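You operate a simulated robot arm through the tools that you are given. There is no shell and no other tool. Be economical: measure what you need, move in short steps, check, and stop when the job is done.

You are at the controls of a simulated robot arm. One attempt, no reset.

TASK
Seal port 1 with the plug from the green mat and leak-test the rig at 3 bar.
Fine: tighten the collar, let the dial settle at 3 bar, then open the yellow vent lever and leave it open.

The check looks at the end state, three seconds after you hand in, the way a careful person would. Anything else that was tipped, shoved, dropped, spilled or broken makes it a failure. Lids that push on must go on centred and level and be pressed home; caps that screw on are set level and turned clockwise until they are tight.

THE ROBOT
A 7-joint arm with a three-finger gripper, fixed in place. Base frame: the origin is at the foot of the arm, x ahead of it, y to its left, z up; the work surface is at about z = 910. Lengths are in mm, angles in rad, forces in N, time in s.
With the tool pointing down near the work surface it reaches from about 140 to 880 mm from the base axis. Its first joint turns from -2.897 to 2.897 rad. Payload 2.94 kg.
The TCP is the grasp point between the finger pads, 30 mm short of the fingertips. In the tool frame z runs along the fingers and y along their closing line. Largest opening 132 mm; the body of the gripper starts 107 mm behind the TCP.
Orientation is that of the tool frame in the base frame, as a unit quaternion [x, y, z, w]. With the fingers straight down and closing along the base's y, the tool's x points along the base's -x, its y along +y and its z along -z.

THE INTERFACE
- The arm moves only by the tool move_arm. Its argument "motion" is text: rows parted by semicolons, each of 7 numbers parted by spaces: the shift along the base's x, y, z in mm, then the turn, a rotation vector about the base's x, y, z in rad, then the gripper command, from -1 (shut) to 1 (fully open), values between in proportion. In form: x y z ax ay az claw; .... A call has 1 to 12 rows; each row is the pose to reach, as a shift and turn from the pose commanded when the call began. Rows are played at 5 a second. More than 50 mm and 0.15 rad between two rows, or a gripper value outside its range, and nothing of the call is played. A pose out of reach is approached as far as the arm can. The call stops where the force on the tool passes 50 N (or 10 N more than at its start, if that is more) or the arm is blocked; 0.2 s more then pass. Each finger halts on what it meets, pressing with about 35 N; the grip force reading is that of the motor and also rises with nothing between the fingers. The clock runs only during rows and for 0.2 s after the last one: add rows that repeat a pose to give the fingers time. The reply holds the time, the measured pose of the TCP, the force on the tool along the base axes, the opening and the grip force, in the units named above and with some noise, with the torque about the TCP (base axes, N m) and any sound that the robot's microphone picked up, and new pictures: "pictures" is both (left out), scene, wrist or none.
- Cameras (640 x 400 px; columns grow to the right, rows downward): "scene" is fixed at [44.1, 656.1, 1672.8]; the picture's right is [-0.56, -0.83, 0.00], its down [-0.58, 0.40, -0.71] and it looks along [0.59, -0.40, -0.70] (base axes); focal length 351 px, centre (320, 200). "wrist" rides on the gripper at [72, 3, -144] in the tool frame; the picture's right is [-0.04, 1.00, 0.00], its down [-0.88, -0.04, -0.48] and it looks along [-0.48, -0.02, 0.88] (tool axes); focal length 256 px, centre (320, 200). There is no depth. A picture from a camera that has moved, and an enlarged one, comes with that camera's place and axes in the base frame and with its lens. The place of the scene camera against the robot may be out by one fixed shift of up to 12 mm in any direction.
- move_column(by): slides the trunk up (or, below 0, down) by that many mm; the arm rides with it, the base frame stays. It gives what a move gives, with no picture.
- close_up(camera, box): a new picture of the part [left, top, right, bottom] of that camera's present view, enlarged. No time passes.
- sign_off(): hands the job in; it is judged then, once.

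Work in short steps. Places have to be worked out from the pictures, the camera data and where the tool is seen: move nearer, look again, correct. Check each grasp and each placing, and mend what went wrong. You have 120 turns and 200 pictures in all, those below and enlarged ones among them. Open the gripper and draw the arm clear of the work before you hand the job in, unless the task says otherwise; then end with one line.

The tools are called after "Call:" as a command line: name --argument value ..., lists and objects as JSON in quotes. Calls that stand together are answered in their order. move_arm: Moves the arm, as the interface text tells. Its arguments: {"type":"object","properties":{"motion":{"type":"string"},"pictures":{"type":"string","enum":["both","scene","wrist","none"]}},"required":["motion"]} The other tools are called the same way: move_column (by) slides the trunk up or down; close_up (camera, box) takes an enlarged picture of a part of a camera's view; sign_off () hands the job in.

At the start:

```text
time_s: 0.0
tool_pos: [533.1, 305.8, 1319.5]
orientation: [-0.001, 1.0, 0.0, -0.001]
wrist_force: [0.1, 0.3, 0.5]
wrist_torque: [-0.03, 0.01, -0.01]
grip_width: 132.2
gripper_force: 0.0
trunk travel left (down, up): [-300.0, 240.0]
```

scene: 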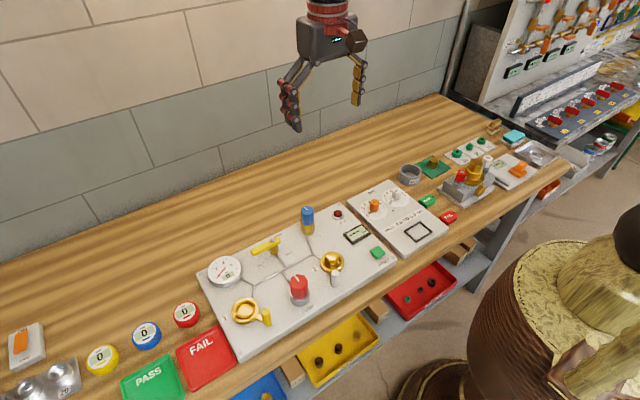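
wrist: 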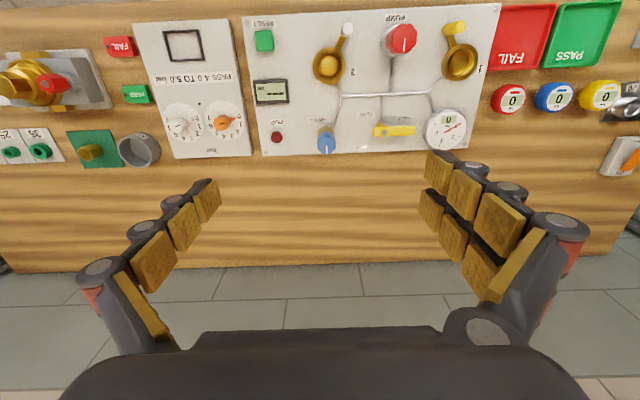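

I see the test panel with ports 1 and 2 (gold, each with a lever), pump button, blue knob, yellow vent lever and gauge, and a green mat with a brass plug. I'll enlarge the views to read details.

Call:
close_up --camera "wrist" --box '[240, 0, 500, 160]'

Call:
close_up --camera "scene" --box '[190, 190, 400, 360]'

Call:
close_up --camera "scene" --box '[380, 110, 540, 240]'

Call:
close_up --camera "wrist" --box '[0, 20, 260, 180]'

```text
2.46 times, centred on (370, 80) of wrist
camera zoom: at [460.7, 307.9, 1463.5], right [0.04, 1.0, 0.0], down [0.88, -0.04, 0.48], along [0.48, -0.02, -0.88], focal length 630 px, centre (197, 495)
```

zoom: 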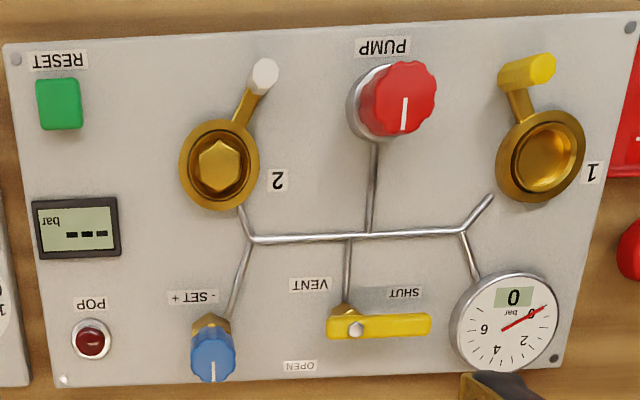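

```text
2.35 times, centred on (295, 275) of scene
camera zoom: at [44.1, 656.1, 1672.8], right [-0.56, -0.83, 0.0], down [-0.58, 0.4, -0.71], along [0.59, -0.4, -0.7], focal length 825 px, centre (379, 24)
```

zoom: 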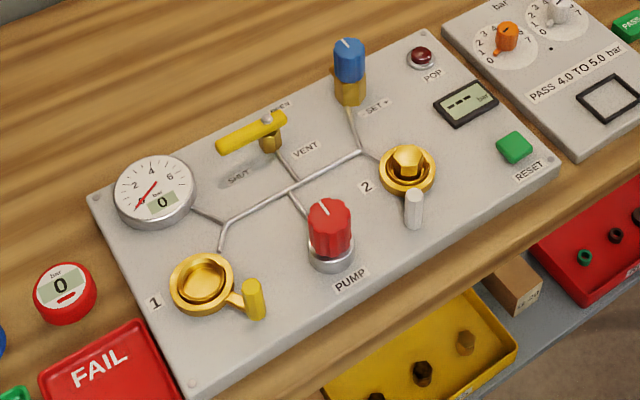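

```text
3.08 times, centred on (460, 175) of scene
camera zoom: at [44.1, 656.1, 1672.8], right [-0.56, -0.83, 0.0], down [-0.58, 0.4, -0.71], along [0.59, -0.4, -0.7], focal length 1079 px, centre (-111, 277)
```

zoom: 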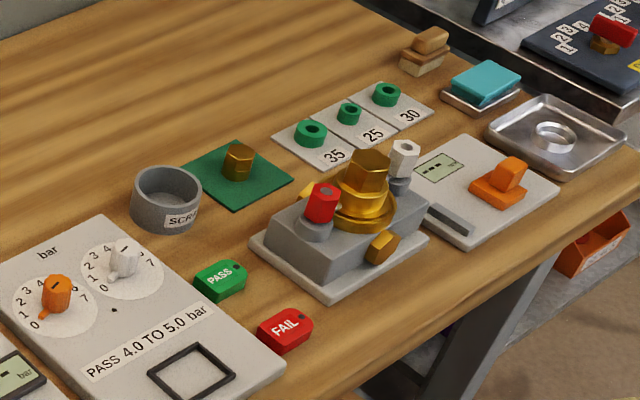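

```text
2.46 times, centred on (130, 100) of wrist
camera zoom: at [460.7, 307.9, 1463.5], right [0.04, 1.0, 0.0], down [0.88, -0.04, 0.48], along [0.48, -0.02, -0.88], focal length 630 px, centre (788, 446)
```

zoom: 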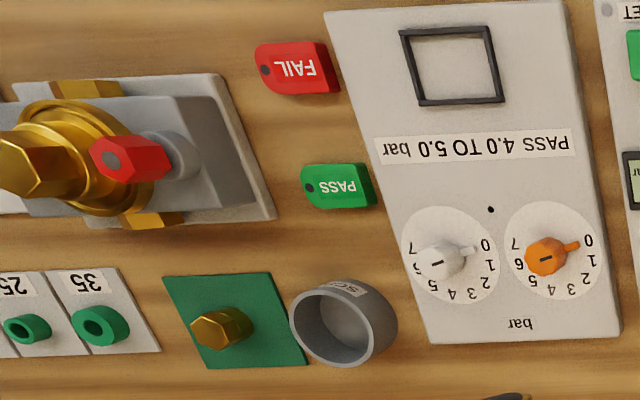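

Port 1 is about (476, 558) and the plug about (611, -184). I move above the plug at a safe height to look closer.

Call:
move_arm --motion "4 -44 -15 0 0 0 1; 8 -88 -30 0 0 0 1; 12 -132 -45 0 0 0 1; 16 -176 -60 0 0 0 1; 20 -220 -75 0 0 0 1; 24 -264 -90 0 0 0 1; 28 -308 -105 0 0 0 1; 32 -352 -120 0 0 0 1; 36 -396 -135 0 0 0 1; 40 -440 -150 0 0 0 1; 44 -484 -165 0 0 0 1; 44 -484 -165 0 0 0 1" --pictures "wrist"

```text
time_s: 2.6
tool_pos: [579.0, -177.9, 1153.6]
orientation: [-0.001, 1.0, 0.0, 0.0]
wrist_force: [-0.2, 0.6, 0.5]
wrist_torque: [-0.01, 0.0, 0.01]
grip_width: 131.9
gripper_force: 0.1
trunk travel left (down, up): [-300.0, 240.0]
camera wrist: at [506.2, -175.8, 1298.2], right [0.04, 1.0, 0.0], down [0.88, -0.04, 0.48], along [0.48, -0.02, -0.88], focal length 256 px, centre (320, 200)
```

wrist: 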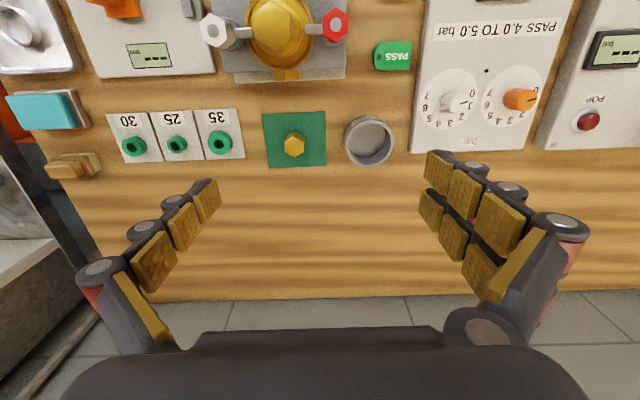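

The plug is near (613, -218). I enlarge for shape and hex orientation.

Call:
close_up --camera "wrist" --box '[244, 96, 404, 196]'

Call:
close_up --camera "scene" --box '[405, 140, 469, 180]'

```text
4.00 times, centred on (324, 146) of wrist
camera zoom: at [506.2, -175.8, 1298.2], right [0.04, 1.0, 0.0], down [0.88, -0.04, 0.48], along [0.48, -0.02, -0.88], focal length 1024 px, centre (304, 416)
```

zoom: 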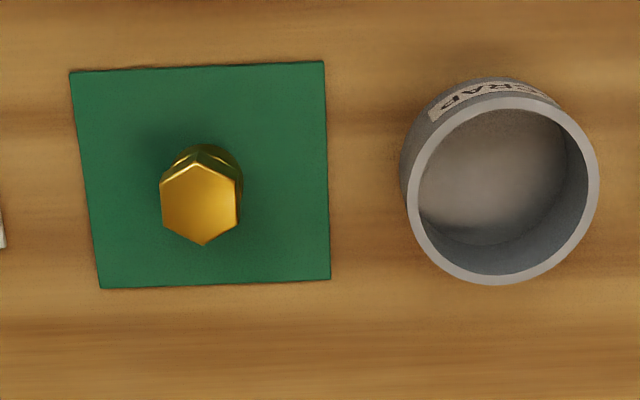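

```text
10.00 times, centred on (437, 160) of scene
camera zoom: at [44.1, 656.1, 1672.8], right [-0.56, -0.83, 0.0], down [-0.58, 0.4, -0.71], along [0.59, -0.4, -0.7], focal length 3506 px, centre (-850, 600)
```

zoom: 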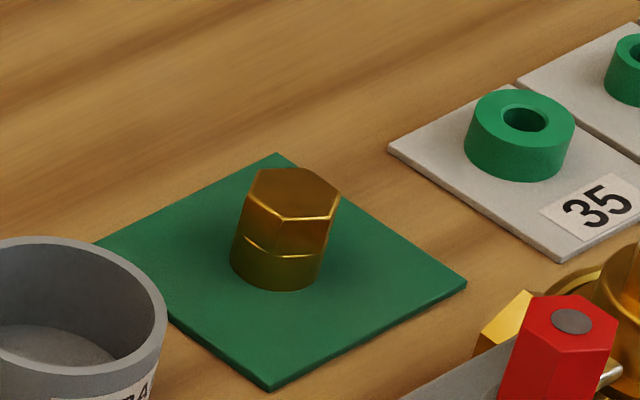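

Plug: hex (~28 mm across flats, flats facing ±y) on a round body, ~38 mm tall, upright. I move over it, narrowing the gripper to clear the scrap pot.

Call:
move_arm --motion "12 -13 -40 0 0 0 0.1; 23 -26 -75 0 0 0 0.1; 35 -38 -110 0 0 0 0.1; 35 -38 -145 0 0 0 0.1; 35 -38 -145 0 0 0 0.1; 35 -38 -145 0 0 0 0.1"

```text
time_s: 4.0
tool_pos: [614.4, -217.0, 1011.0]
orientation: [0.001, 1.0, 0.0, 0.0]
wrist_force: [-0.2, 0.1, -0.1]
wrist_torque: [-0.02, 0.0, 0.0]
grip_width: 72.6
gripper_force: 0.1
trunk travel left (down, up): [-300.0, 240.0]
camera wrist: at [541.5, -213.2, 1154.1], right [0.04, 1.0, 0.0], down [0.88, -0.04, 0.48], along [0.48, -0.02, -0.88], focal length 256 px, centre (320, 200)
```

scene: 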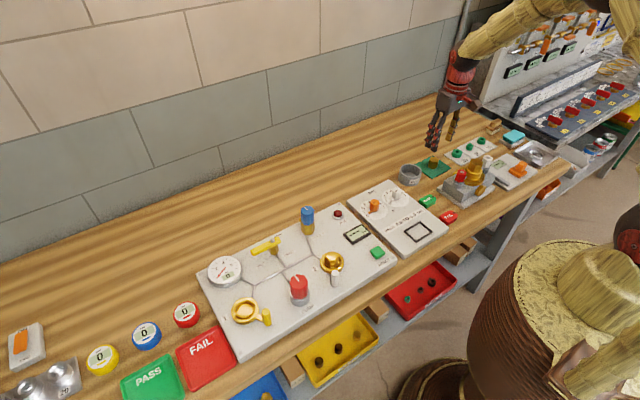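
wrist: 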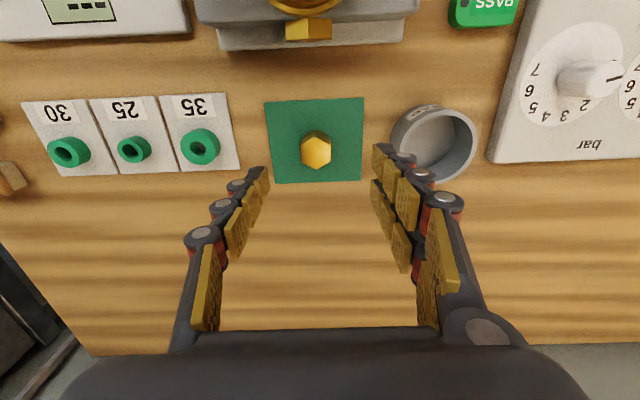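

Plug centre is at about (608, -219). I descend with a narrower opening to z≈957, straddling the hex.

Call:
move_arm --motion "-6 -2 0 0 0 0 -0.15; -6 -2 -15 0 0 0 -0.15; -6 -2 -35 0 0 0 -0.15; -6 -2 -53 0 0 0 -0.15; -6 -2 -53 0 0 0 -0.15"

Call:
close_up --camera "scene" --box '[389, 110, 485, 170]'

```text
time_s: 5.2
tool_pos: [605.3, -218.1, 957.0]
orientation: [0.0, 1.0, 0.0, 0.0]
wrist_force: [0.6, 0.2, 0.0]
wrist_torque: [-0.03, -0.01, 0.01]
grip_width: 56.4
gripper_force: 0.0
trunk travel left (down, up): [-300.0, 240.0]
camera wrist: at [533.4, -215.5, 1100.5], right [0.04, 1.0, 0.0], down [0.88, -0.04, 0.48], along [0.48, -0.02, -0.88], focal length 256 px, centre (320, 200)
```

scene: 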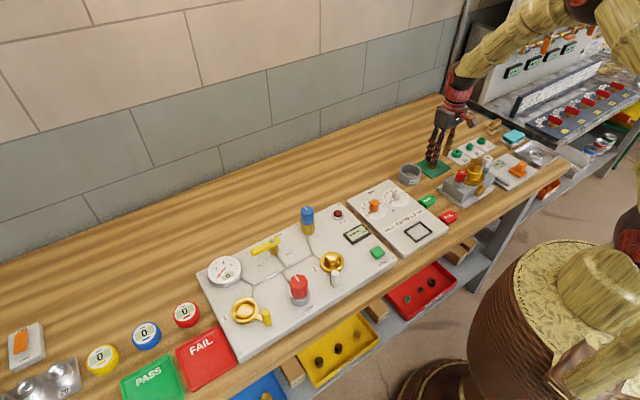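
wrist: 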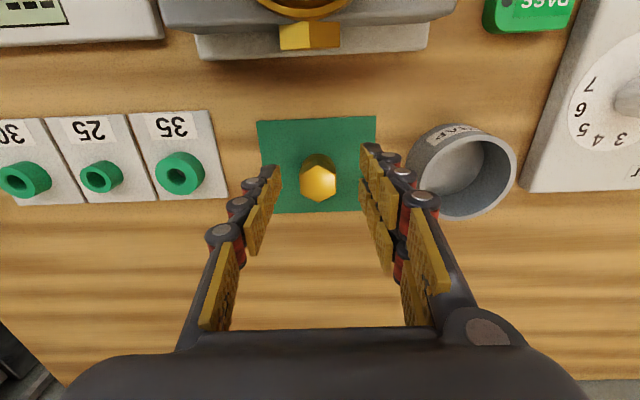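

```text
6.67 times, centred on (437, 140) of scene
camera zoom: at [44.1, 656.1, 1672.8], right [-0.56, -0.83, 0.0], down [-0.58, 0.4, -0.71], along [0.59, -0.4, -0.7], focal length 2337 px, centre (-460, 600)
```

zoom: 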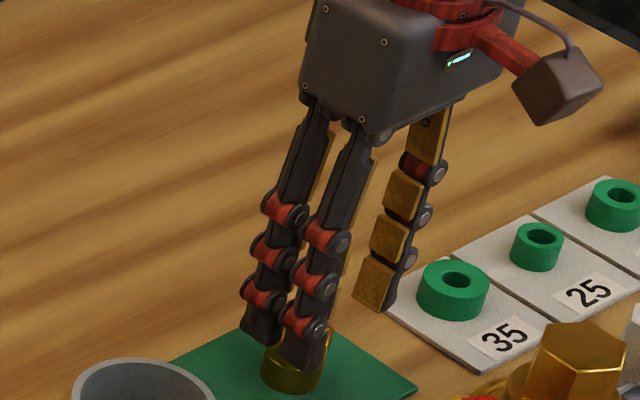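

Fingertips flank the hex section; alignment looks right. Closing the gripper.

Call:
move_arm --motion "0 0 0 0 0 0 -0.5; 0 0 0 0 0 0 -1; 0 0 0 0 0 0 -1; 0 0 0 0 0 0 -1"

Call:
close_up --camera "scene" --box '[405, 130, 469, 180]'

Call:
close_up --camera "wrist" --box '[240, 100, 400, 240]'

```text
time_s: 6.2
tool_pos: [606.3, -217.7, 956.1]
orientation: [0.0, 1.0, 0.0, 0.0]
wrist_force: [-0.7, -0.6, -0.2]
wrist_torque: [0.02, -0.01, 0.01]
grip_width: 0.0
gripper_force: 10.7
trunk travel left (down, up): [-300.0, 240.0]
camera wrist: at [533.3, -215.5, 1100.6], right [0.04, 1.0, 0.0], down [0.88, -0.04, 0.48], along [0.48, -0.02, -0.88], focal length 256 px, centre (320, 200)
```

scene: 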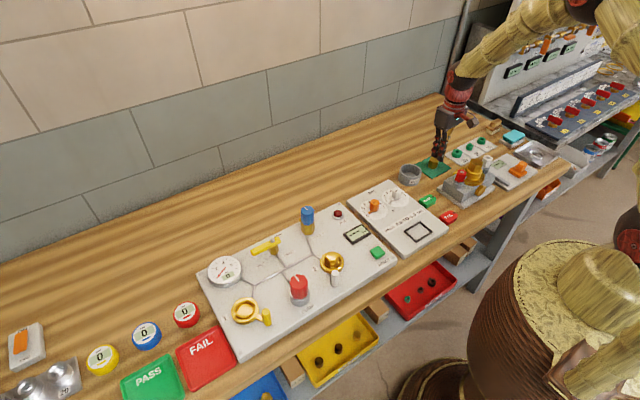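
wrist: 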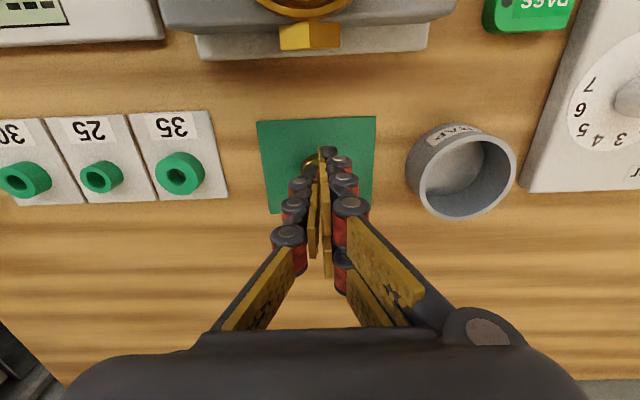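

```text
8.00 times, centred on (437, 155) of scene
camera zoom: at [44.1, 656.1, 1672.8], right [-0.56, -0.83, 0.0], down [-0.58, 0.4, -0.71], along [0.59, -0.4, -0.7], focal length 2804 px, centre (-616, 560)
```

zoom: 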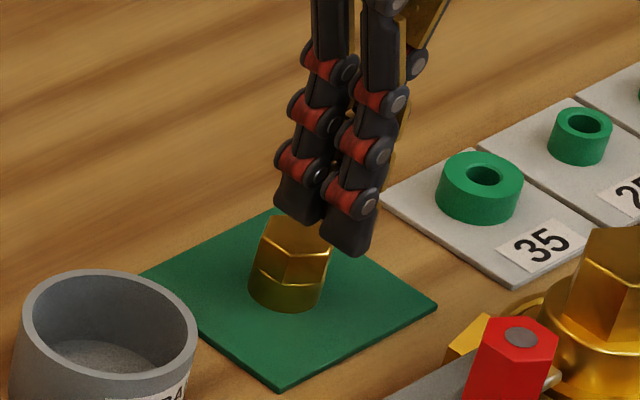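

```text
2.86 times, centred on (320, 170) of wrist
camera zoom: at [533.3, -215.5, 1100.6], right [0.04, 1.0, 0.0], down [0.88, -0.04, 0.48], along [0.48, -0.02, -0.88], focal length 731 px, centre (320, 286)
```

zoom: 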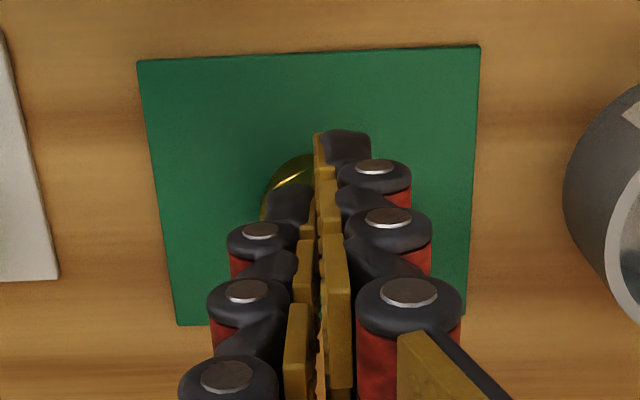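

The fingers closed above the plug, so it sits lower; re-triangulating all three views gives top z≈917 at (617, -220). I reopen, shift, and lower to tip≈903.

Call:
move_arm --motion "0 0 10 0 0 0 -0.15; 6 -1 10 0 0 0 -0.15; 11 -2 10 0 0 0 -0.15; 11 -2 10 0 0 0 -0.15; 11 -2 -10 0 0 0 -0.15; 11 -2 -22 0 0 0 -0.15; 11 -2 -22 0 0 0 -0.15" --pictures "wrist"

Call:
close_up --camera "scene" --box '[405, 130, 469, 180]'

```text
time_s: 7.8
tool_pos: [616.4, -221.3, 934.3]
orientation: [0.0, 1.0, -0.001, 0.001]
wrist_force: [0.1, 0.0, 0.0]
wrist_torque: [-0.03, 0.0, -0.01]
grip_width: 56.2
gripper_force: 0.0
trunk travel left (down, up): [-300.0, 240.0]
camera wrist: at [543.8, -218.8, 1078.1], right [0.04, 1.0, 0.0], down [0.88, -0.04, 0.48], along [0.48, -0.02, -0.88], focal length 256 px, centre (320, 200)
```

wrist: 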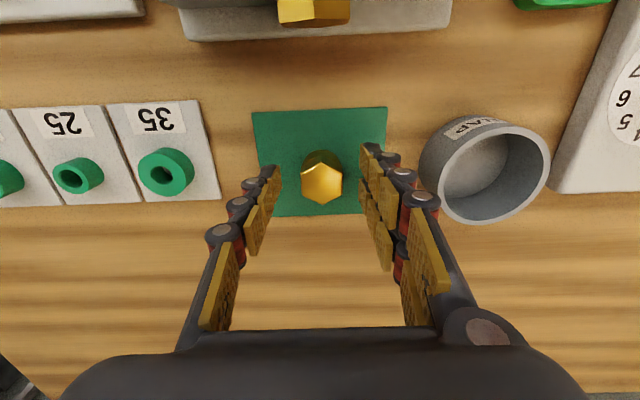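

```text
8.00 times, centred on (437, 155) of scene
camera zoom: at [44.1, 656.1, 1672.8], right [-0.56, -0.83, 0.0], down [-0.58, 0.4, -0.71], along [0.59, -0.4, -0.7], focal length 2804 px, centre (-616, 560)
```

zoom: 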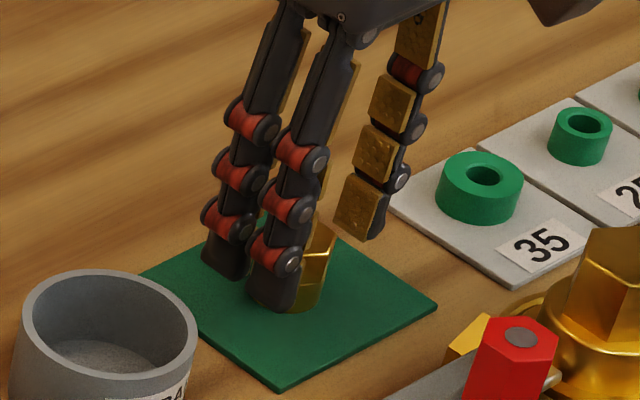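

Now the tips straddle the plug just above the mat; plug looks ~3 mm further in x. Shift and close.

Call:
move_arm --motion "3 0 0 0 0 0 -0.15; 3 0 0 0 0 0 -0.5; 3 0 0 0 0 0 -0.7; 3 0 0 0 0 0 -0.7; 3 0 0 0 0 0 -0.7" --pictures "wrist"

Call:
close_up --camera "scene" --box '[405, 130, 469, 180]'

```text
time_s: 9.0
tool_pos: [619.3, -221.2, 933.2]
orientation: [-0.001, 1.0, 0.0, -0.001]
wrist_force: [0.8, 1.0, -1.2]
wrist_torque: [0.06, 0.0, -0.01]
grip_width: 31.7
gripper_force: 35.5
trunk travel left (down, up): [-300.0, 240.0]
camera wrist: at [546.5, -218.7, 1078.3], right [0.04, 1.0, 0.0], down [0.88, -0.04, 0.48], along [0.47, -0.02, -0.88], focal length 256 px, centre (320, 200)
```

wrist: 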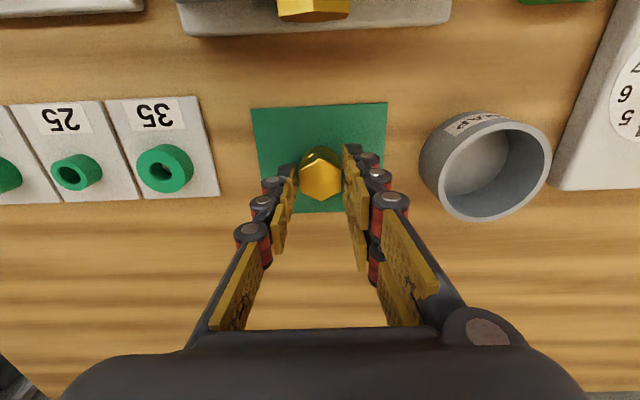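

```text
8.00 times, centred on (437, 155) of scene
camera zoom: at [44.1, 656.1, 1672.8], right [-0.56, -0.83, 0.0], down [-0.58, 0.4, -0.71], along [0.59, -0.4, -0.7], focal length 2804 px, centre (-616, 560)
```

zoom: 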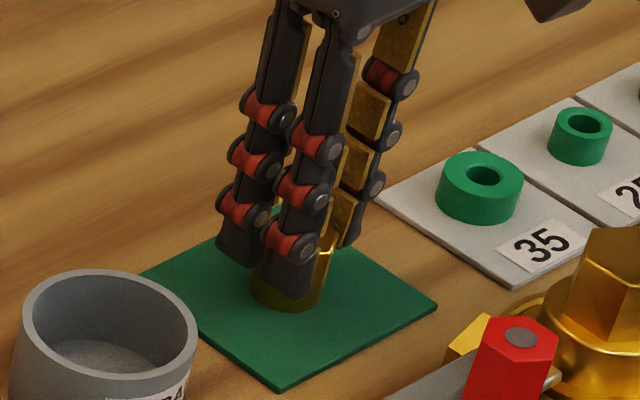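

Gripped at 31.7 mm width with 35 N. Lift and check.

Call:
move_arm --motion "0 0 10 0 0 0 -1; 0 0 30 0 0 0 -1; 0 0 70 0 0 0 -1; 0 0 110 0 0 0 -1; 0 0 150 0 0 0 -1; 0 0 190 0 0 0 -1; 0 0 190 0 0 0 -1"

Call:
close_up --camera "wrist" --box '[240, 120, 400, 220]'

Call:
close_up --camera "scene" --box '[405, 50, 501, 110]'

```text
time_s: 10.6
tool_pos: [618.9, -220.9, 1120.5]
orientation: [0.0, 1.0, 0.0, 0.0]
wrist_force: [0.4, 0.4, 0.6]
wrist_torque: [0.01, -0.02, 0.02]
grip_width: 0.0
gripper_force: 28.9
trunk travel left (down, up): [-300.0, 240.0]
camera wrist: at [545.6, -218.4, 1264.4], right [0.04, 1.0, 0.0], down [0.88, -0.04, 0.48], along [0.47, -0.02, -0.88], focal length 256 px, centre (320, 200)
```

scene: 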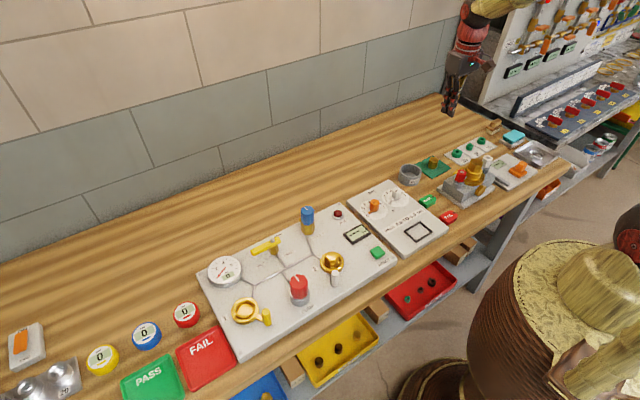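
wrist: 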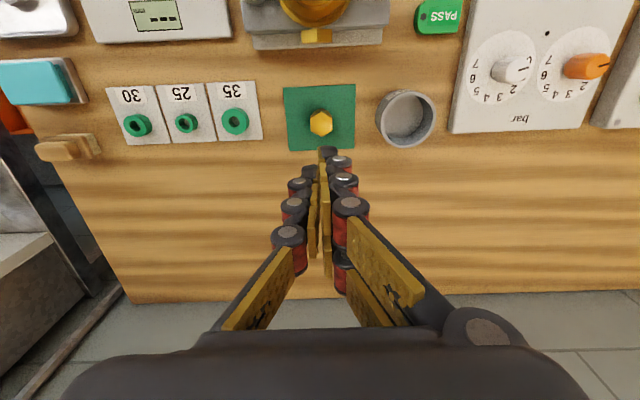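

```text
4.00 times, centred on (320, 170) of wrist
camera zoom: at [545.6, -218.4, 1264.4], right [0.04, 1.0, 0.0], down [0.88, -0.04, 0.48], along [0.47, -0.02, -0.88], focal length 1024 px, centre (320, 320)
```

zoom: 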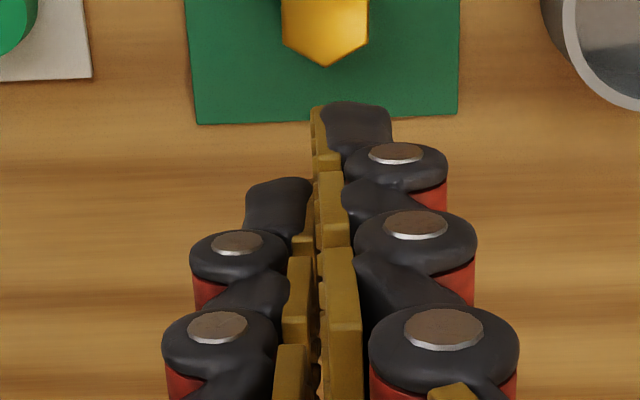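

```text
6.67 times, centred on (453, 80) of scene
camera zoom: at [44.1, 656.1, 1672.8], right [-0.56, -0.83, 0.0], down [-0.58, 0.4, -0.71], along [0.59, -0.4, -0.7], focal length 2337 px, centre (-567, 1000)
```

zoom: 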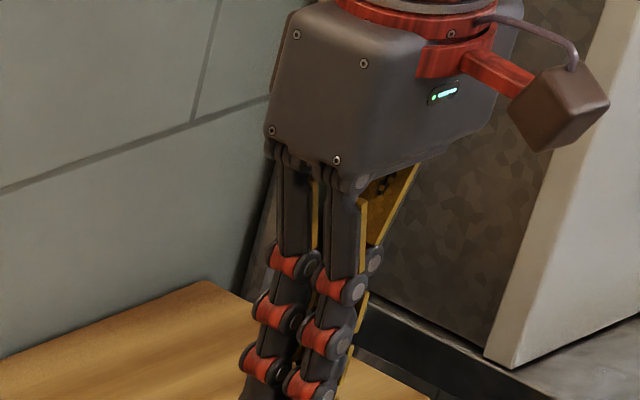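

The plug slipped out and still stands upright on the mat — the hold was too shallow. I go back, opening first, and creep lower while watching for contact.

Call:
move_arm --motion "0 0 0 0 0 0 -0.15; 0 0 -40 0 0 0 -0.15; -1 0 -80 0 0 0 -0.15; -2 0 -120 0 0 0 -0.15; -2 0 -160 0 0 0 -0.15; -2 0 -182 0 0 0 -0.15; -2 0 -187 0 0 0 -0.15; -2 0 -190 0 0 0 -0.15; -2 0 -194 0 0 0 -0.15; -2 0 -198 0 0 0 -0.15; -2 0 -198 0 0 0 -0.15" --pictures "wrist"

Call:
close_up --camera "scene" --box '[405, 130, 469, 180]'

Call:
close_up --camera "wrist" --box '[240, 110, 400, 210]'

```text
time_s: 13.0
tool_pos: [618.9, -220.8, 925.2]
orientation: [-0.001, 1.0, 0.0, -0.001]
wrist_force: [0.3, 0.1, 0.1]
wrist_torque: [0.02, 0.0, -0.01]
grip_width: 56.2
gripper_force: 0.1
trunk travel left (down, up): [-300.0, 240.0]
camera wrist: at [545.4, -218.6, 1069.3], right [0.04, 1.0, 0.0], down [0.88, -0.04, 0.48], along [0.48, -0.02, -0.88], focal length 256 px, centre (320, 200)
```

wrist: 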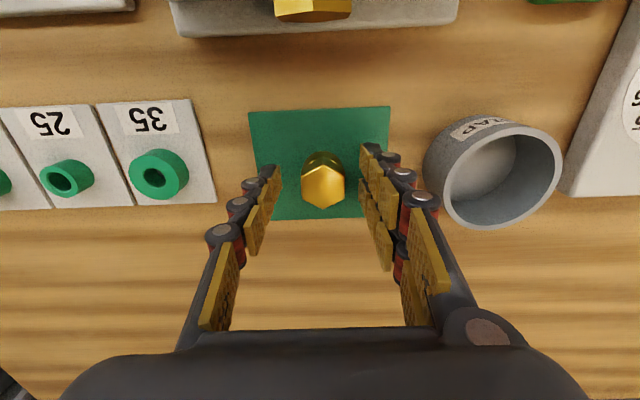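

```text
8.00 times, centred on (437, 155) of scene
camera zoom: at [44.1, 656.1, 1672.8], right [-0.56, -0.83, 0.0], down [-0.58, 0.4, -0.71], along [0.59, -0.4, -0.7], focal length 2804 px, centre (-616, 560)
```

zoom: 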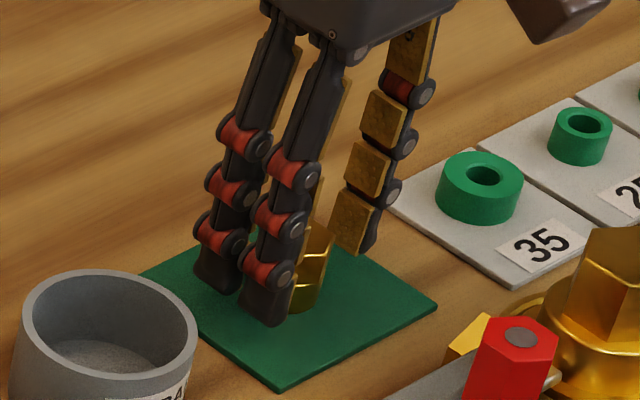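

```text
4.00 times, centred on (320, 160) of wrist
camera zoom: at [545.4, -218.6, 1069.3], right [0.04, 1.0, 0.0], down [0.88, -0.04, 0.48], along [0.48, -0.02, -0.88], focal length 1024 px, centre (320, 360)
```

zoom: 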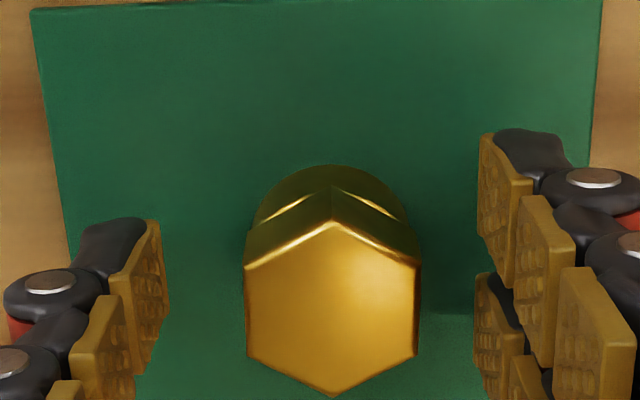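

No contact yet even at tip z≈895, so the surface is lower than assumed. I creep 10 mm more in small steps.

Call:
move_arm --motion "0 1 -2 0 0 0 -0.15; 0 1 -4 0 0 0 -0.15; 0 1 -6 0 0 0 -0.15; 0 1 -8 0 0 0 -0.15; 0 1 -10 0 0 0 -0.15" --pictures "wrist"

Call:
close_up --camera "scene" --box '[405, 130, 469, 180]'

```text
time_s: 14.2
tool_pos: [618.0, -220.9, 916.8]
orientation: [0.0, 1.0, 0.0, 0.001]
wrist_force: [0.5, 0.0, -0.3]
wrist_torque: [-0.02, -0.02, 0.01]
grip_width: 56.1
gripper_force: 0.0
trunk travel left (down, up): [-300.0, 240.0]
camera wrist: at [545.8, -218.0, 1060.7], right [0.04, 1.0, 0.0], down [0.88, -0.04, 0.48], along [0.47, -0.02, -0.88], focal length 256 px, centre (320, 200)
```

wrist: 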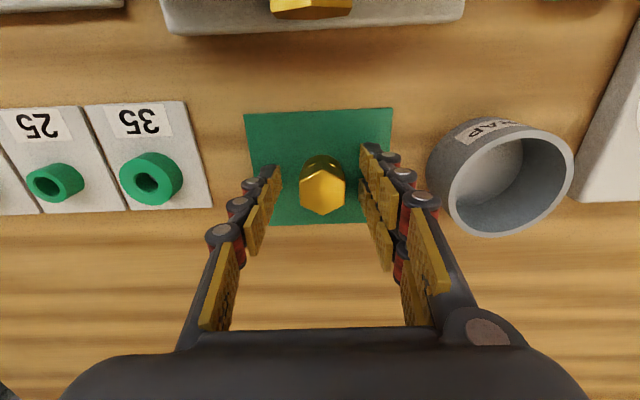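

```text
8.00 times, centred on (437, 155) of scene
camera zoom: at [44.1, 656.1, 1672.8], right [-0.56, -0.83, 0.0], down [-0.58, 0.4, -0.71], along [0.59, -0.4, -0.7], focal length 2804 px, centre (-616, 560)
```

zoom: 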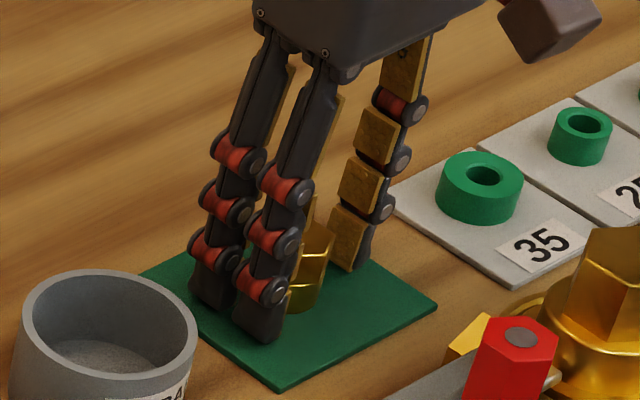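

Still free, tips now near the plug's foot. Nudge +3 in x, close and wait.

Call:
move_arm --motion "3 1 0 0 0 0 -0.15; 3 1 0 0 0 0 -0.5; 3 1 0 0 0 0 -1; 3 1 0 0 0 0 -1; 3 1 0 0 0 0 -1; 3 1 0 0 0 0 -1; 3 1 0 0 0 0 -1" --pictures "wrist"

Call:
close_up --camera "scene" --box '[405, 130, 469, 180]'

Call:
close_up --camera "wrist" --box '[240, 110, 400, 210]'

```text
time_s: 15.8
tool_pos: [622.7, -218.9, 916.8]
orientation: [0.0, 1.0, 0.001, 0.0]
wrist_force: [0.5, -0.1, -0.2]
wrist_torque: [0.03, -0.04, 0.0]
grip_width: 31.9
gripper_force: 35.2
trunk travel left (down, up): [-300.0, 240.0]
camera wrist: at [549.4, -216.5, 1060.8], right [0.04, 1.0, 0.0], down [0.88, -0.04, 0.48], along [0.47, -0.02, -0.88], focal length 256 px, centre (320, 200)
```

wrist: 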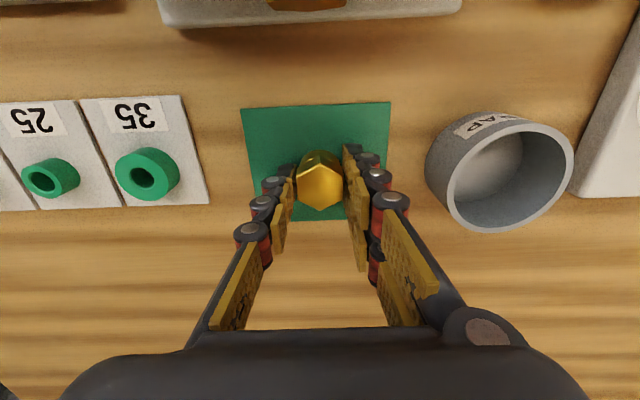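

```text
8.00 times, centred on (437, 155) of scene
camera zoom: at [44.1, 656.1, 1672.8], right [-0.56, -0.83, 0.0], down [-0.58, 0.4, -0.71], along [0.59, -0.4, -0.7], focal length 2804 px, centre (-616, 560)
```

zoom: 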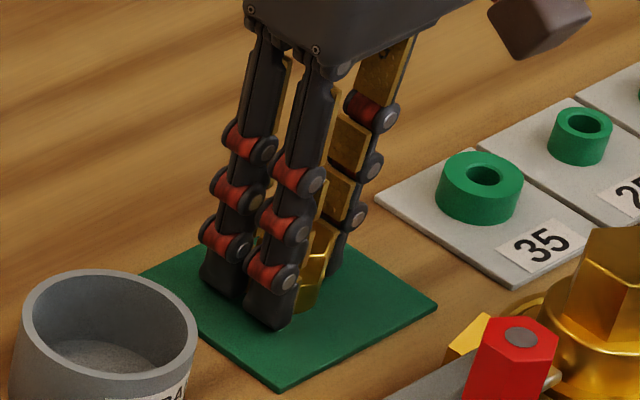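

```text
4.00 times, centred on (320, 160) of wrist
camera zoom: at [549.4, -216.5, 1060.8], right [0.04, 1.0, 0.0], down [0.88, -0.04, 0.48], along [0.47, -0.02, -0.88], focal length 1024 px, centre (320, 360)
```

zoom: 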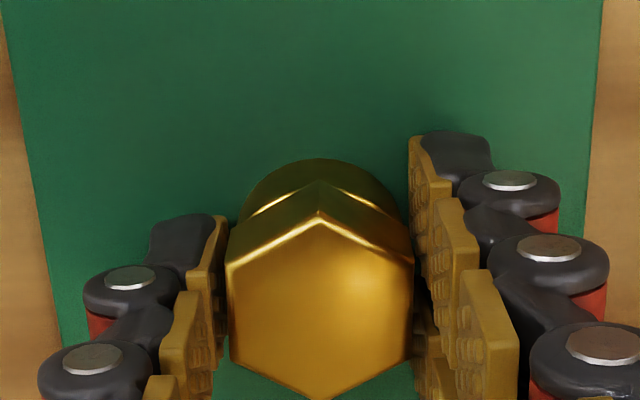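

Now the pads overlap the hex well below its top (~14 mm). Lifting slowly.

Call:
move_arm --motion "0 0 3 0 0 0 -1; 0 0 8 0 0 0 -1; 0 0 15 0 0 0 -1; 0 0 25 0 0 0 -1; 0 0 40 0 0 0 -1; 0 0 40 0 0 0 -1" --pictures "wrist"

Call:
close_up --camera "scene" --box '[405, 130, 469, 180]'

```text
time_s: 17.2
tool_pos: [621.1, -220.2, 956.8]
orientation: [-0.001, 1.0, 0.0, 0.0]
wrist_force: [0.2, -0.1, -1.6]
wrist_torque: [0.03, -0.03, 0.0]
grip_width: 32.1
gripper_force: 34.9
trunk travel left (down, up): [-300.0, 240.0]
camera wrist: at [548.5, -218.2, 1100.3], right [0.04, 1.0, 0.0], down [0.88, -0.04, 0.47], along [0.47, -0.02, -0.88], focal length 256 px, centre (320, 200)
```

wrist: 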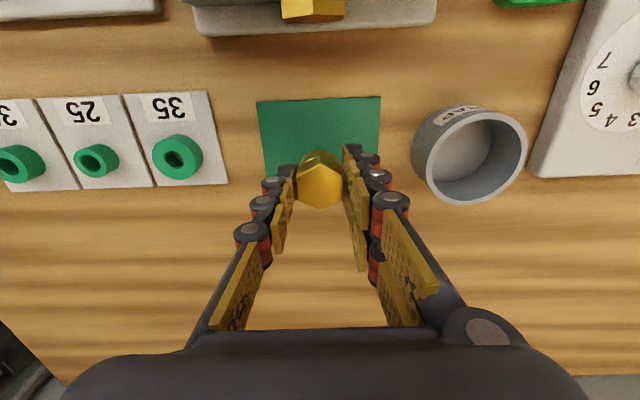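

```text
8.00 times, centred on (437, 155) of scene
camera zoom: at [44.1, 656.1, 1672.8], right [-0.56, -0.83, 0.0], down [-0.58, 0.4, -0.71], along [0.59, -0.4, -0.7], focal length 2804 px, centre (-616, 560)
```

zoom: 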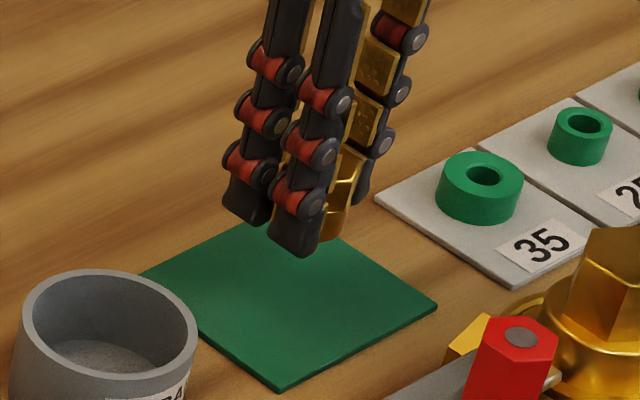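

Plug is held (weight −1.6 N). Raise and carry toward port 1, well above everything.

Call:
move_arm --motion "0 0 40 0 0 0 -1; 0 0 80 0 0 0 -1; -8 30 115 0 0 0 -1; -16 70 135 0 0 0 -1; -24 115 145 0 0 0 -1; -32 160 145 0 0 0 -1; -40 205 145 0 0 0 -1; -48 250 145 0 0 0 -1; -56 295 145 0 0 0 -1; -64 340 145 0 0 0 -1; -72 385 145 0 0 0 -1; -80 430 145 0 0 0 -1" --pictures "none"

Call:
move_arm --motion "-8 45 0 0 0 0 -1; -16 90 0 0 0 0 -1; -24 135 0 0 0 0 -1; -32 180 0 0 0 0 -1; -40 225 0 0 0 0 -1; -48 270 0 0 0 0 -1; -54 310 0 0 0 0 -1; -60 340 0 0 0 0 -1; -60 340 0 0 0 0 -1"

Call:
close_up --camera "wrist" --box '[220, 60, 460, 210]'

```text
time_s: 19.8
tool_pos: [536.2, 210.8, 1102.8]
orientation: [0.0, 1.0, 0.0, 0.0]
wrist_force: [0.2, 0.3, -3.1]
wrist_torque: [0.0, -0.05, 0.02]
grip_width: 31.8
gripper_force: 35.1
trunk travel left (down, up): [-300.0, 240.0]
```

```text
time_s: 21.8
tool_pos: [480.1, 553.1, 1101.5]
orientation: [0.001, 1.0, -0.001, 0.0]
wrist_force: [-0.2, -0.1, -1.8]
wrist_torque: [0.02, 0.0, 0.02]
grip_width: 32.1
gripper_force: 35.2
trunk travel left (down, up): [-300.0, 240.0]
camera wrist: at [407.3, 555.0, 1243.9], right [0.04, 1.0, 0.0], down [0.88, -0.04, 0.48], along [0.48, -0.02, -0.88], focal length 256 px, centre (320, 200)
```

scene: 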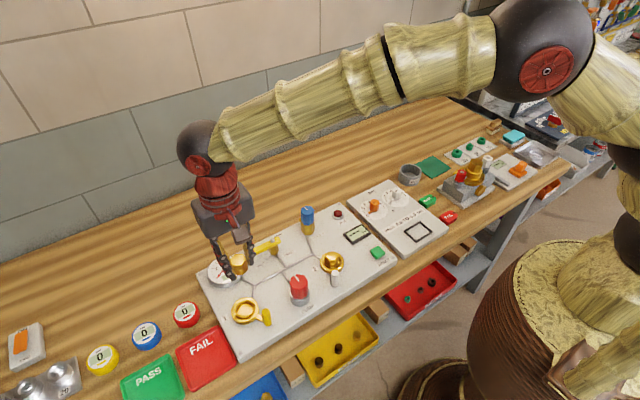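
wrist: 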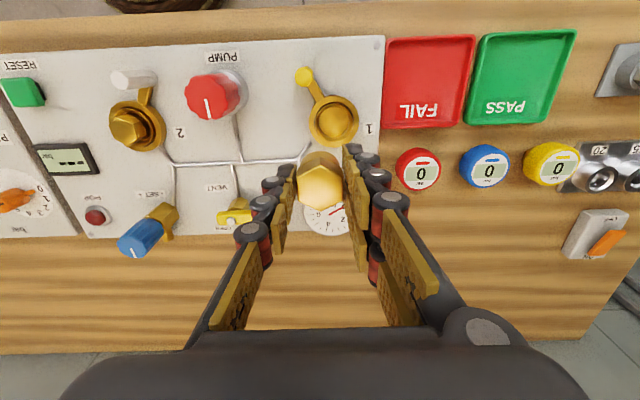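

```text
2.67 times, centred on (340, 135) of wrist
camera zoom: at [407.3, 555.0, 1243.9], right [0.04, 1.0, 0.0], down [0.88, -0.04, 0.48], along [0.48, -0.02, -0.88], focal length 683 px, centre (267, 373)
```

zoom: 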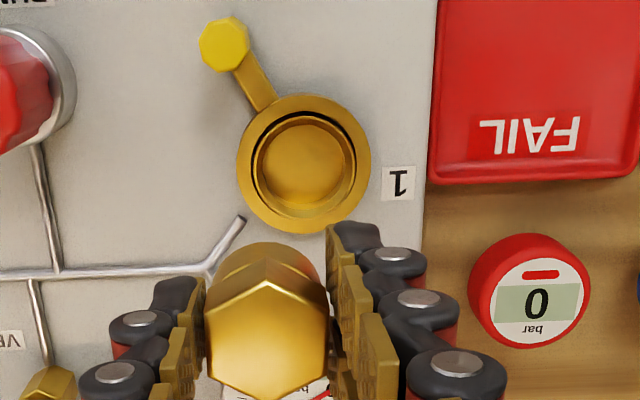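

Port 1 estimated at about (474.5, 570), rim ~z 905–925. I move over it and descend partway for a finer look.

Call:
move_arm --motion "-3 9 -25 0 0 0 -1; -6 17 -50 0 0 0 -1; -6 17 -75 0 0 0 -1; -6 17 -92 0 0 0 -1; -6 17 -92 0 0 0 -1"

Call:
close_up --camera "wrist" --box '[240, 90, 400, 210]'

Call:
close_up --camera "scene" --box '[190, 230, 302, 330]'

```text
time_s: 23.0
tool_pos: [475.6, 569.9, 1010.1]
orientation: [-0.001, 1.0, 0.0, 0.0]
wrist_force: [-0.2, -0.6, -0.9]
wrist_torque: [-0.02, 0.01, 0.02]
grip_width: 31.8
gripper_force: 34.7
trunk travel left (down, up): [-300.0, 240.0]
camera wrist: at [403.3, 571.4, 1153.9], right [0.04, 1.0, 0.0], down [0.88, -0.04, 0.48], along [0.48, -0.02, -0.88], focal length 256 px, centre (320, 200)
```

scene: 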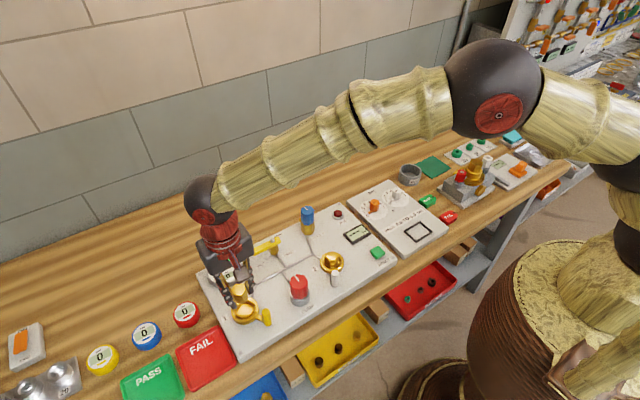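
wrist: 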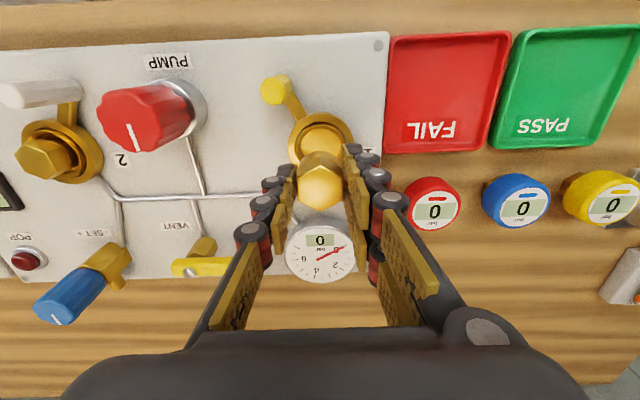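

```text
3.33 times, centred on (320, 150) of wrist
camera zoom: at [403.3, 571.4, 1153.9], right [0.04, 1.0, 0.0], down [0.88, -0.04, 0.48], along [0.48, -0.02, -0.88], focal length 853 px, centre (320, 367)
```

zoom: 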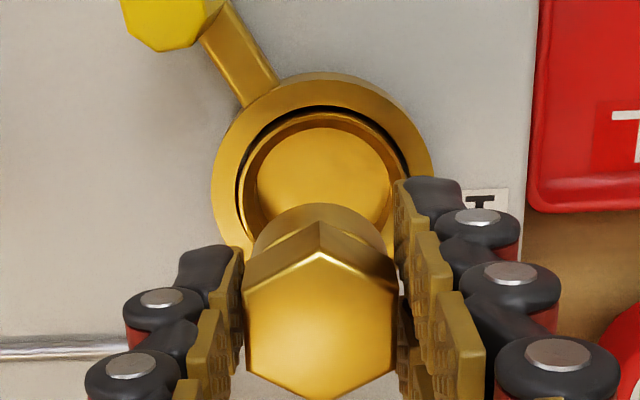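

```text
4.00 times, centred on (246, 280) of scene
camera zoom: at [44.1, 656.1, 1672.8], right [-0.56, -0.83, 0.0], down [-0.58, 0.4, -0.71], along [0.59, -0.4, -0.7], focal length 1402 px, centre (616, -120)
```

zoom: 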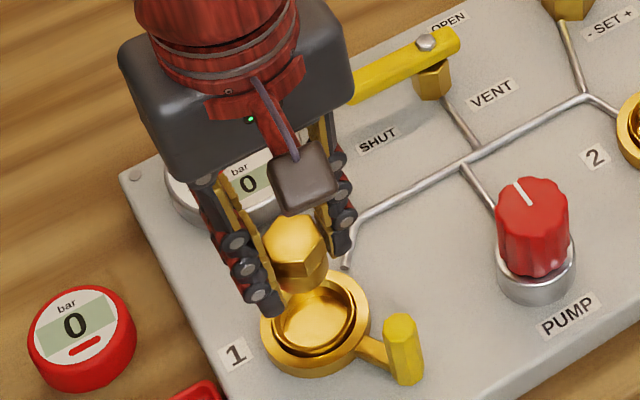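

Alignment is within ~2 mm (plug sits ~1.5 mm forward). I correct x by −1.5 and descend to just above the rim.

Call:
move_arm --motion "-1.5 0 -12 0 0 0 -1; -1.5 0 -24 0 0 0 -1; -1.5 0 -34 0 0 0 -1; -1.5 0 -34 0 0 0 -1" --pictures "wrist"

Call:
close_up --camera "wrist" --box '[240, 90, 400, 210]'

Call:
close_up --camera "scene" --box '[206, 270, 286, 330]'

```text
time_s: 24.0
tool_pos: [475.6, 570.2, 975.4]
orientation: [0.0, 1.0, -0.001, 0.001]
wrist_force: [0.4, -0.2, -1.4]
wrist_torque: [-0.02, 0.01, -0.03]
grip_width: 31.5
gripper_force: 35.1
trunk travel left (down, up): [-300.0, 240.0]
camera wrist: at [402.3, 571.6, 1119.4], right [0.04, 1.0, 0.0], down [0.88, -0.04, 0.48], along [0.47, -0.02, -0.88], focal length 256 px, centre (320, 200)
```

wrist: 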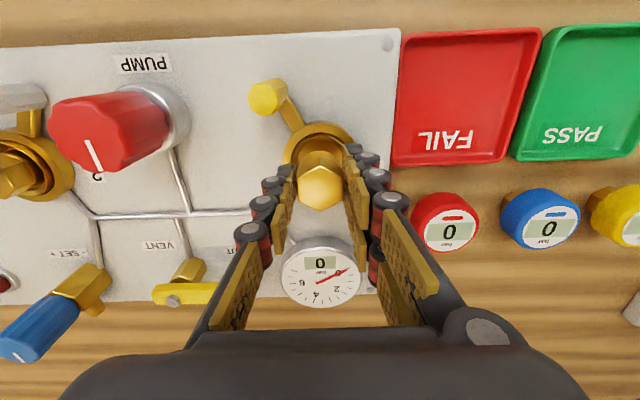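

```text
3.33 times, centred on (320, 150) of wrist
camera zoom: at [402.3, 571.6, 1119.4], right [0.04, 1.0, 0.0], down [0.88, -0.04, 0.48], along [0.47, -0.02, -0.88], focal length 853 px, centre (320, 367)
```

zoom: 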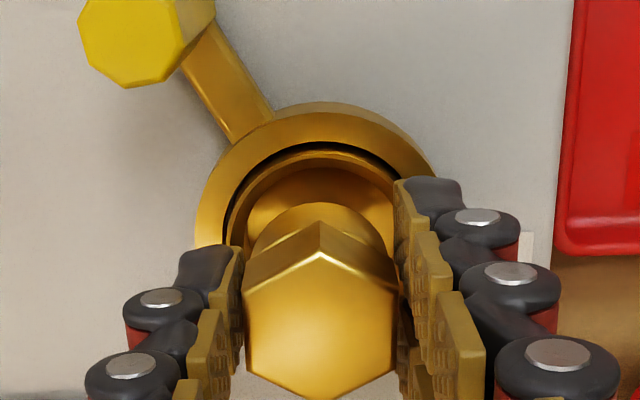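

```text
6.67 times, centred on (246, 300) of scene
camera zoom: at [44.1, 656.1, 1672.8], right [-0.56, -0.83, 0.0], down [-0.58, 0.4, -0.71], along [0.59, -0.4, -0.7], focal length 2337 px, centre (813, -467)
```

zoom: 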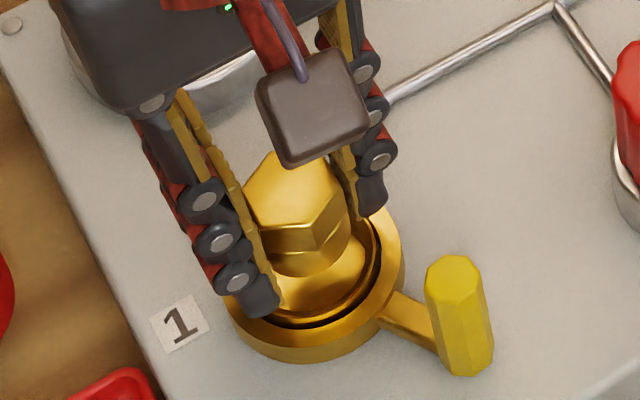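

Centring looks good; shift y −1 and lower gently in small steps into the bore.

Call:
move_arm --motion "0 -1 -4 0 0 0 -1; 0 -1 -8 0 0 0 -1; 0 -1 -12 0 0 0 -1; 0 -1 -16 0 0 0 -1; 0 -1 -20 0 0 0 -1; 0 -1 -20 0 0 0 -1" --pictures "none"

Call:
close_up --camera "wrist" --box '[240, 90, 400, 210]'

Call:
close_up --camera "scene" --box '[206, 270, 286, 330]'

```text
time_s: 25.4
tool_pos: [475.5, 569.0, 957.8]
orientation: [-0.001, 1.0, 0.0, 0.001]
wrist_force: [-3.0, -2.3, 9.6]
wrist_torque: [0.06, 0.12, 0.07]
grip_width: 31.9
gripper_force: 35.1
trunk travel left (down, up): [-300.0, 240.0]
```

```text
3.33 times, centred on (320, 150) of wrist
camera zoom: at [402.0, 569.9, 1101.6], right [0.04, 1.0, 0.0], down [0.88, -0.04, 0.48], along [0.48, -0.02, -0.88], focal length 853 px, centre (320, 367)
```

zoom: 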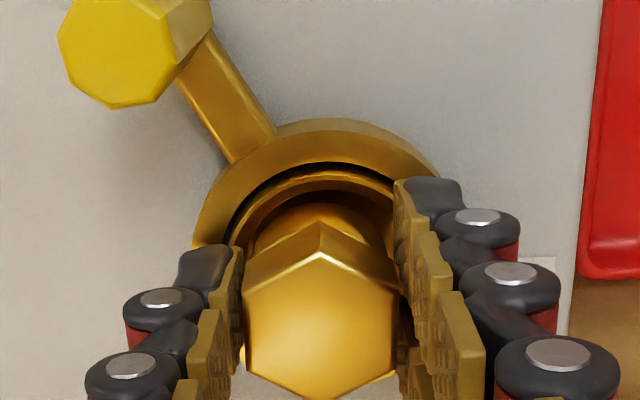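

```text
6.67 times, centred on (246, 300) of scene
camera zoom: at [44.1, 656.1, 1672.8], right [-0.56, -0.83, 0.0], down [-0.58, 0.4, -0.71], along [0.59, -0.4, -0.7], focal length 2337 px, centre (813, -467)
```

zoom: 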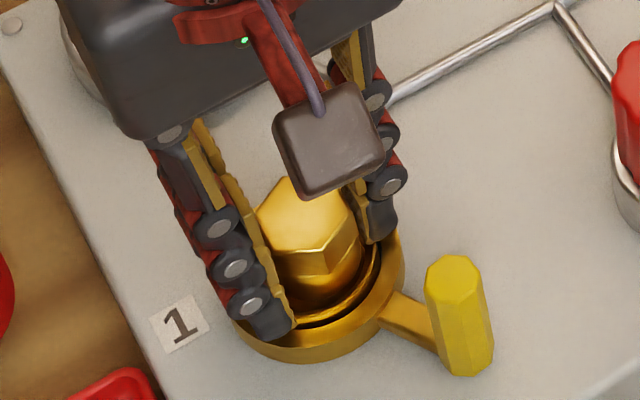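

Light contact (≈10 N) at z≈957.8. I compare with port 2's fully seated plug to judge the depth.

Call:
close_up --camera "scene" --box '[293, 230, 373, 290]'

Call:
move_arm --motion "0 0 -1.5 0 0 0 -1; 0 0 -3 0 0 0 -1; 0 0 -3 0 0 0 -1" --pictures "none"

```text
6.67 times, centred on (333, 260) of scene
camera zoom: at [44.1, 656.1, 1672.8], right [-0.56, -0.83, 0.0], down [-0.58, 0.4, -0.71], along [0.59, -0.4, -0.7], focal length 2337 px, centre (233, -200)
```

zoom: 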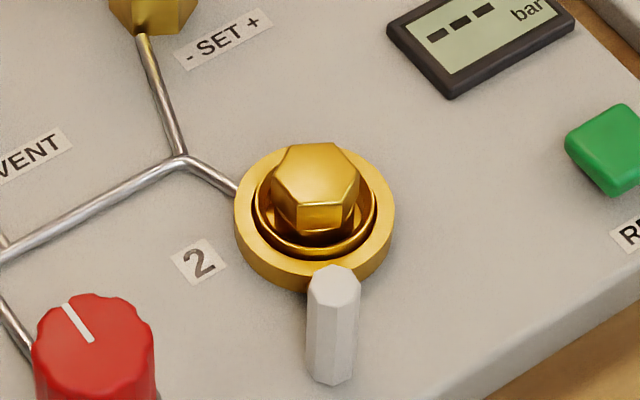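

```text
time_s: 26.2
tool_pos: [476.2, 567.3, 957.7]
orientation: [0.0, 1.0, 0.003, 0.002]
wrist_force: [-0.1, -0.1, 33.6]
wrist_torque: [-0.51, 0.09, 0.05]
grip_width: 31.6
gripper_force: 35.0
trunk travel left (down, up): [-300.0, 240.0]
```

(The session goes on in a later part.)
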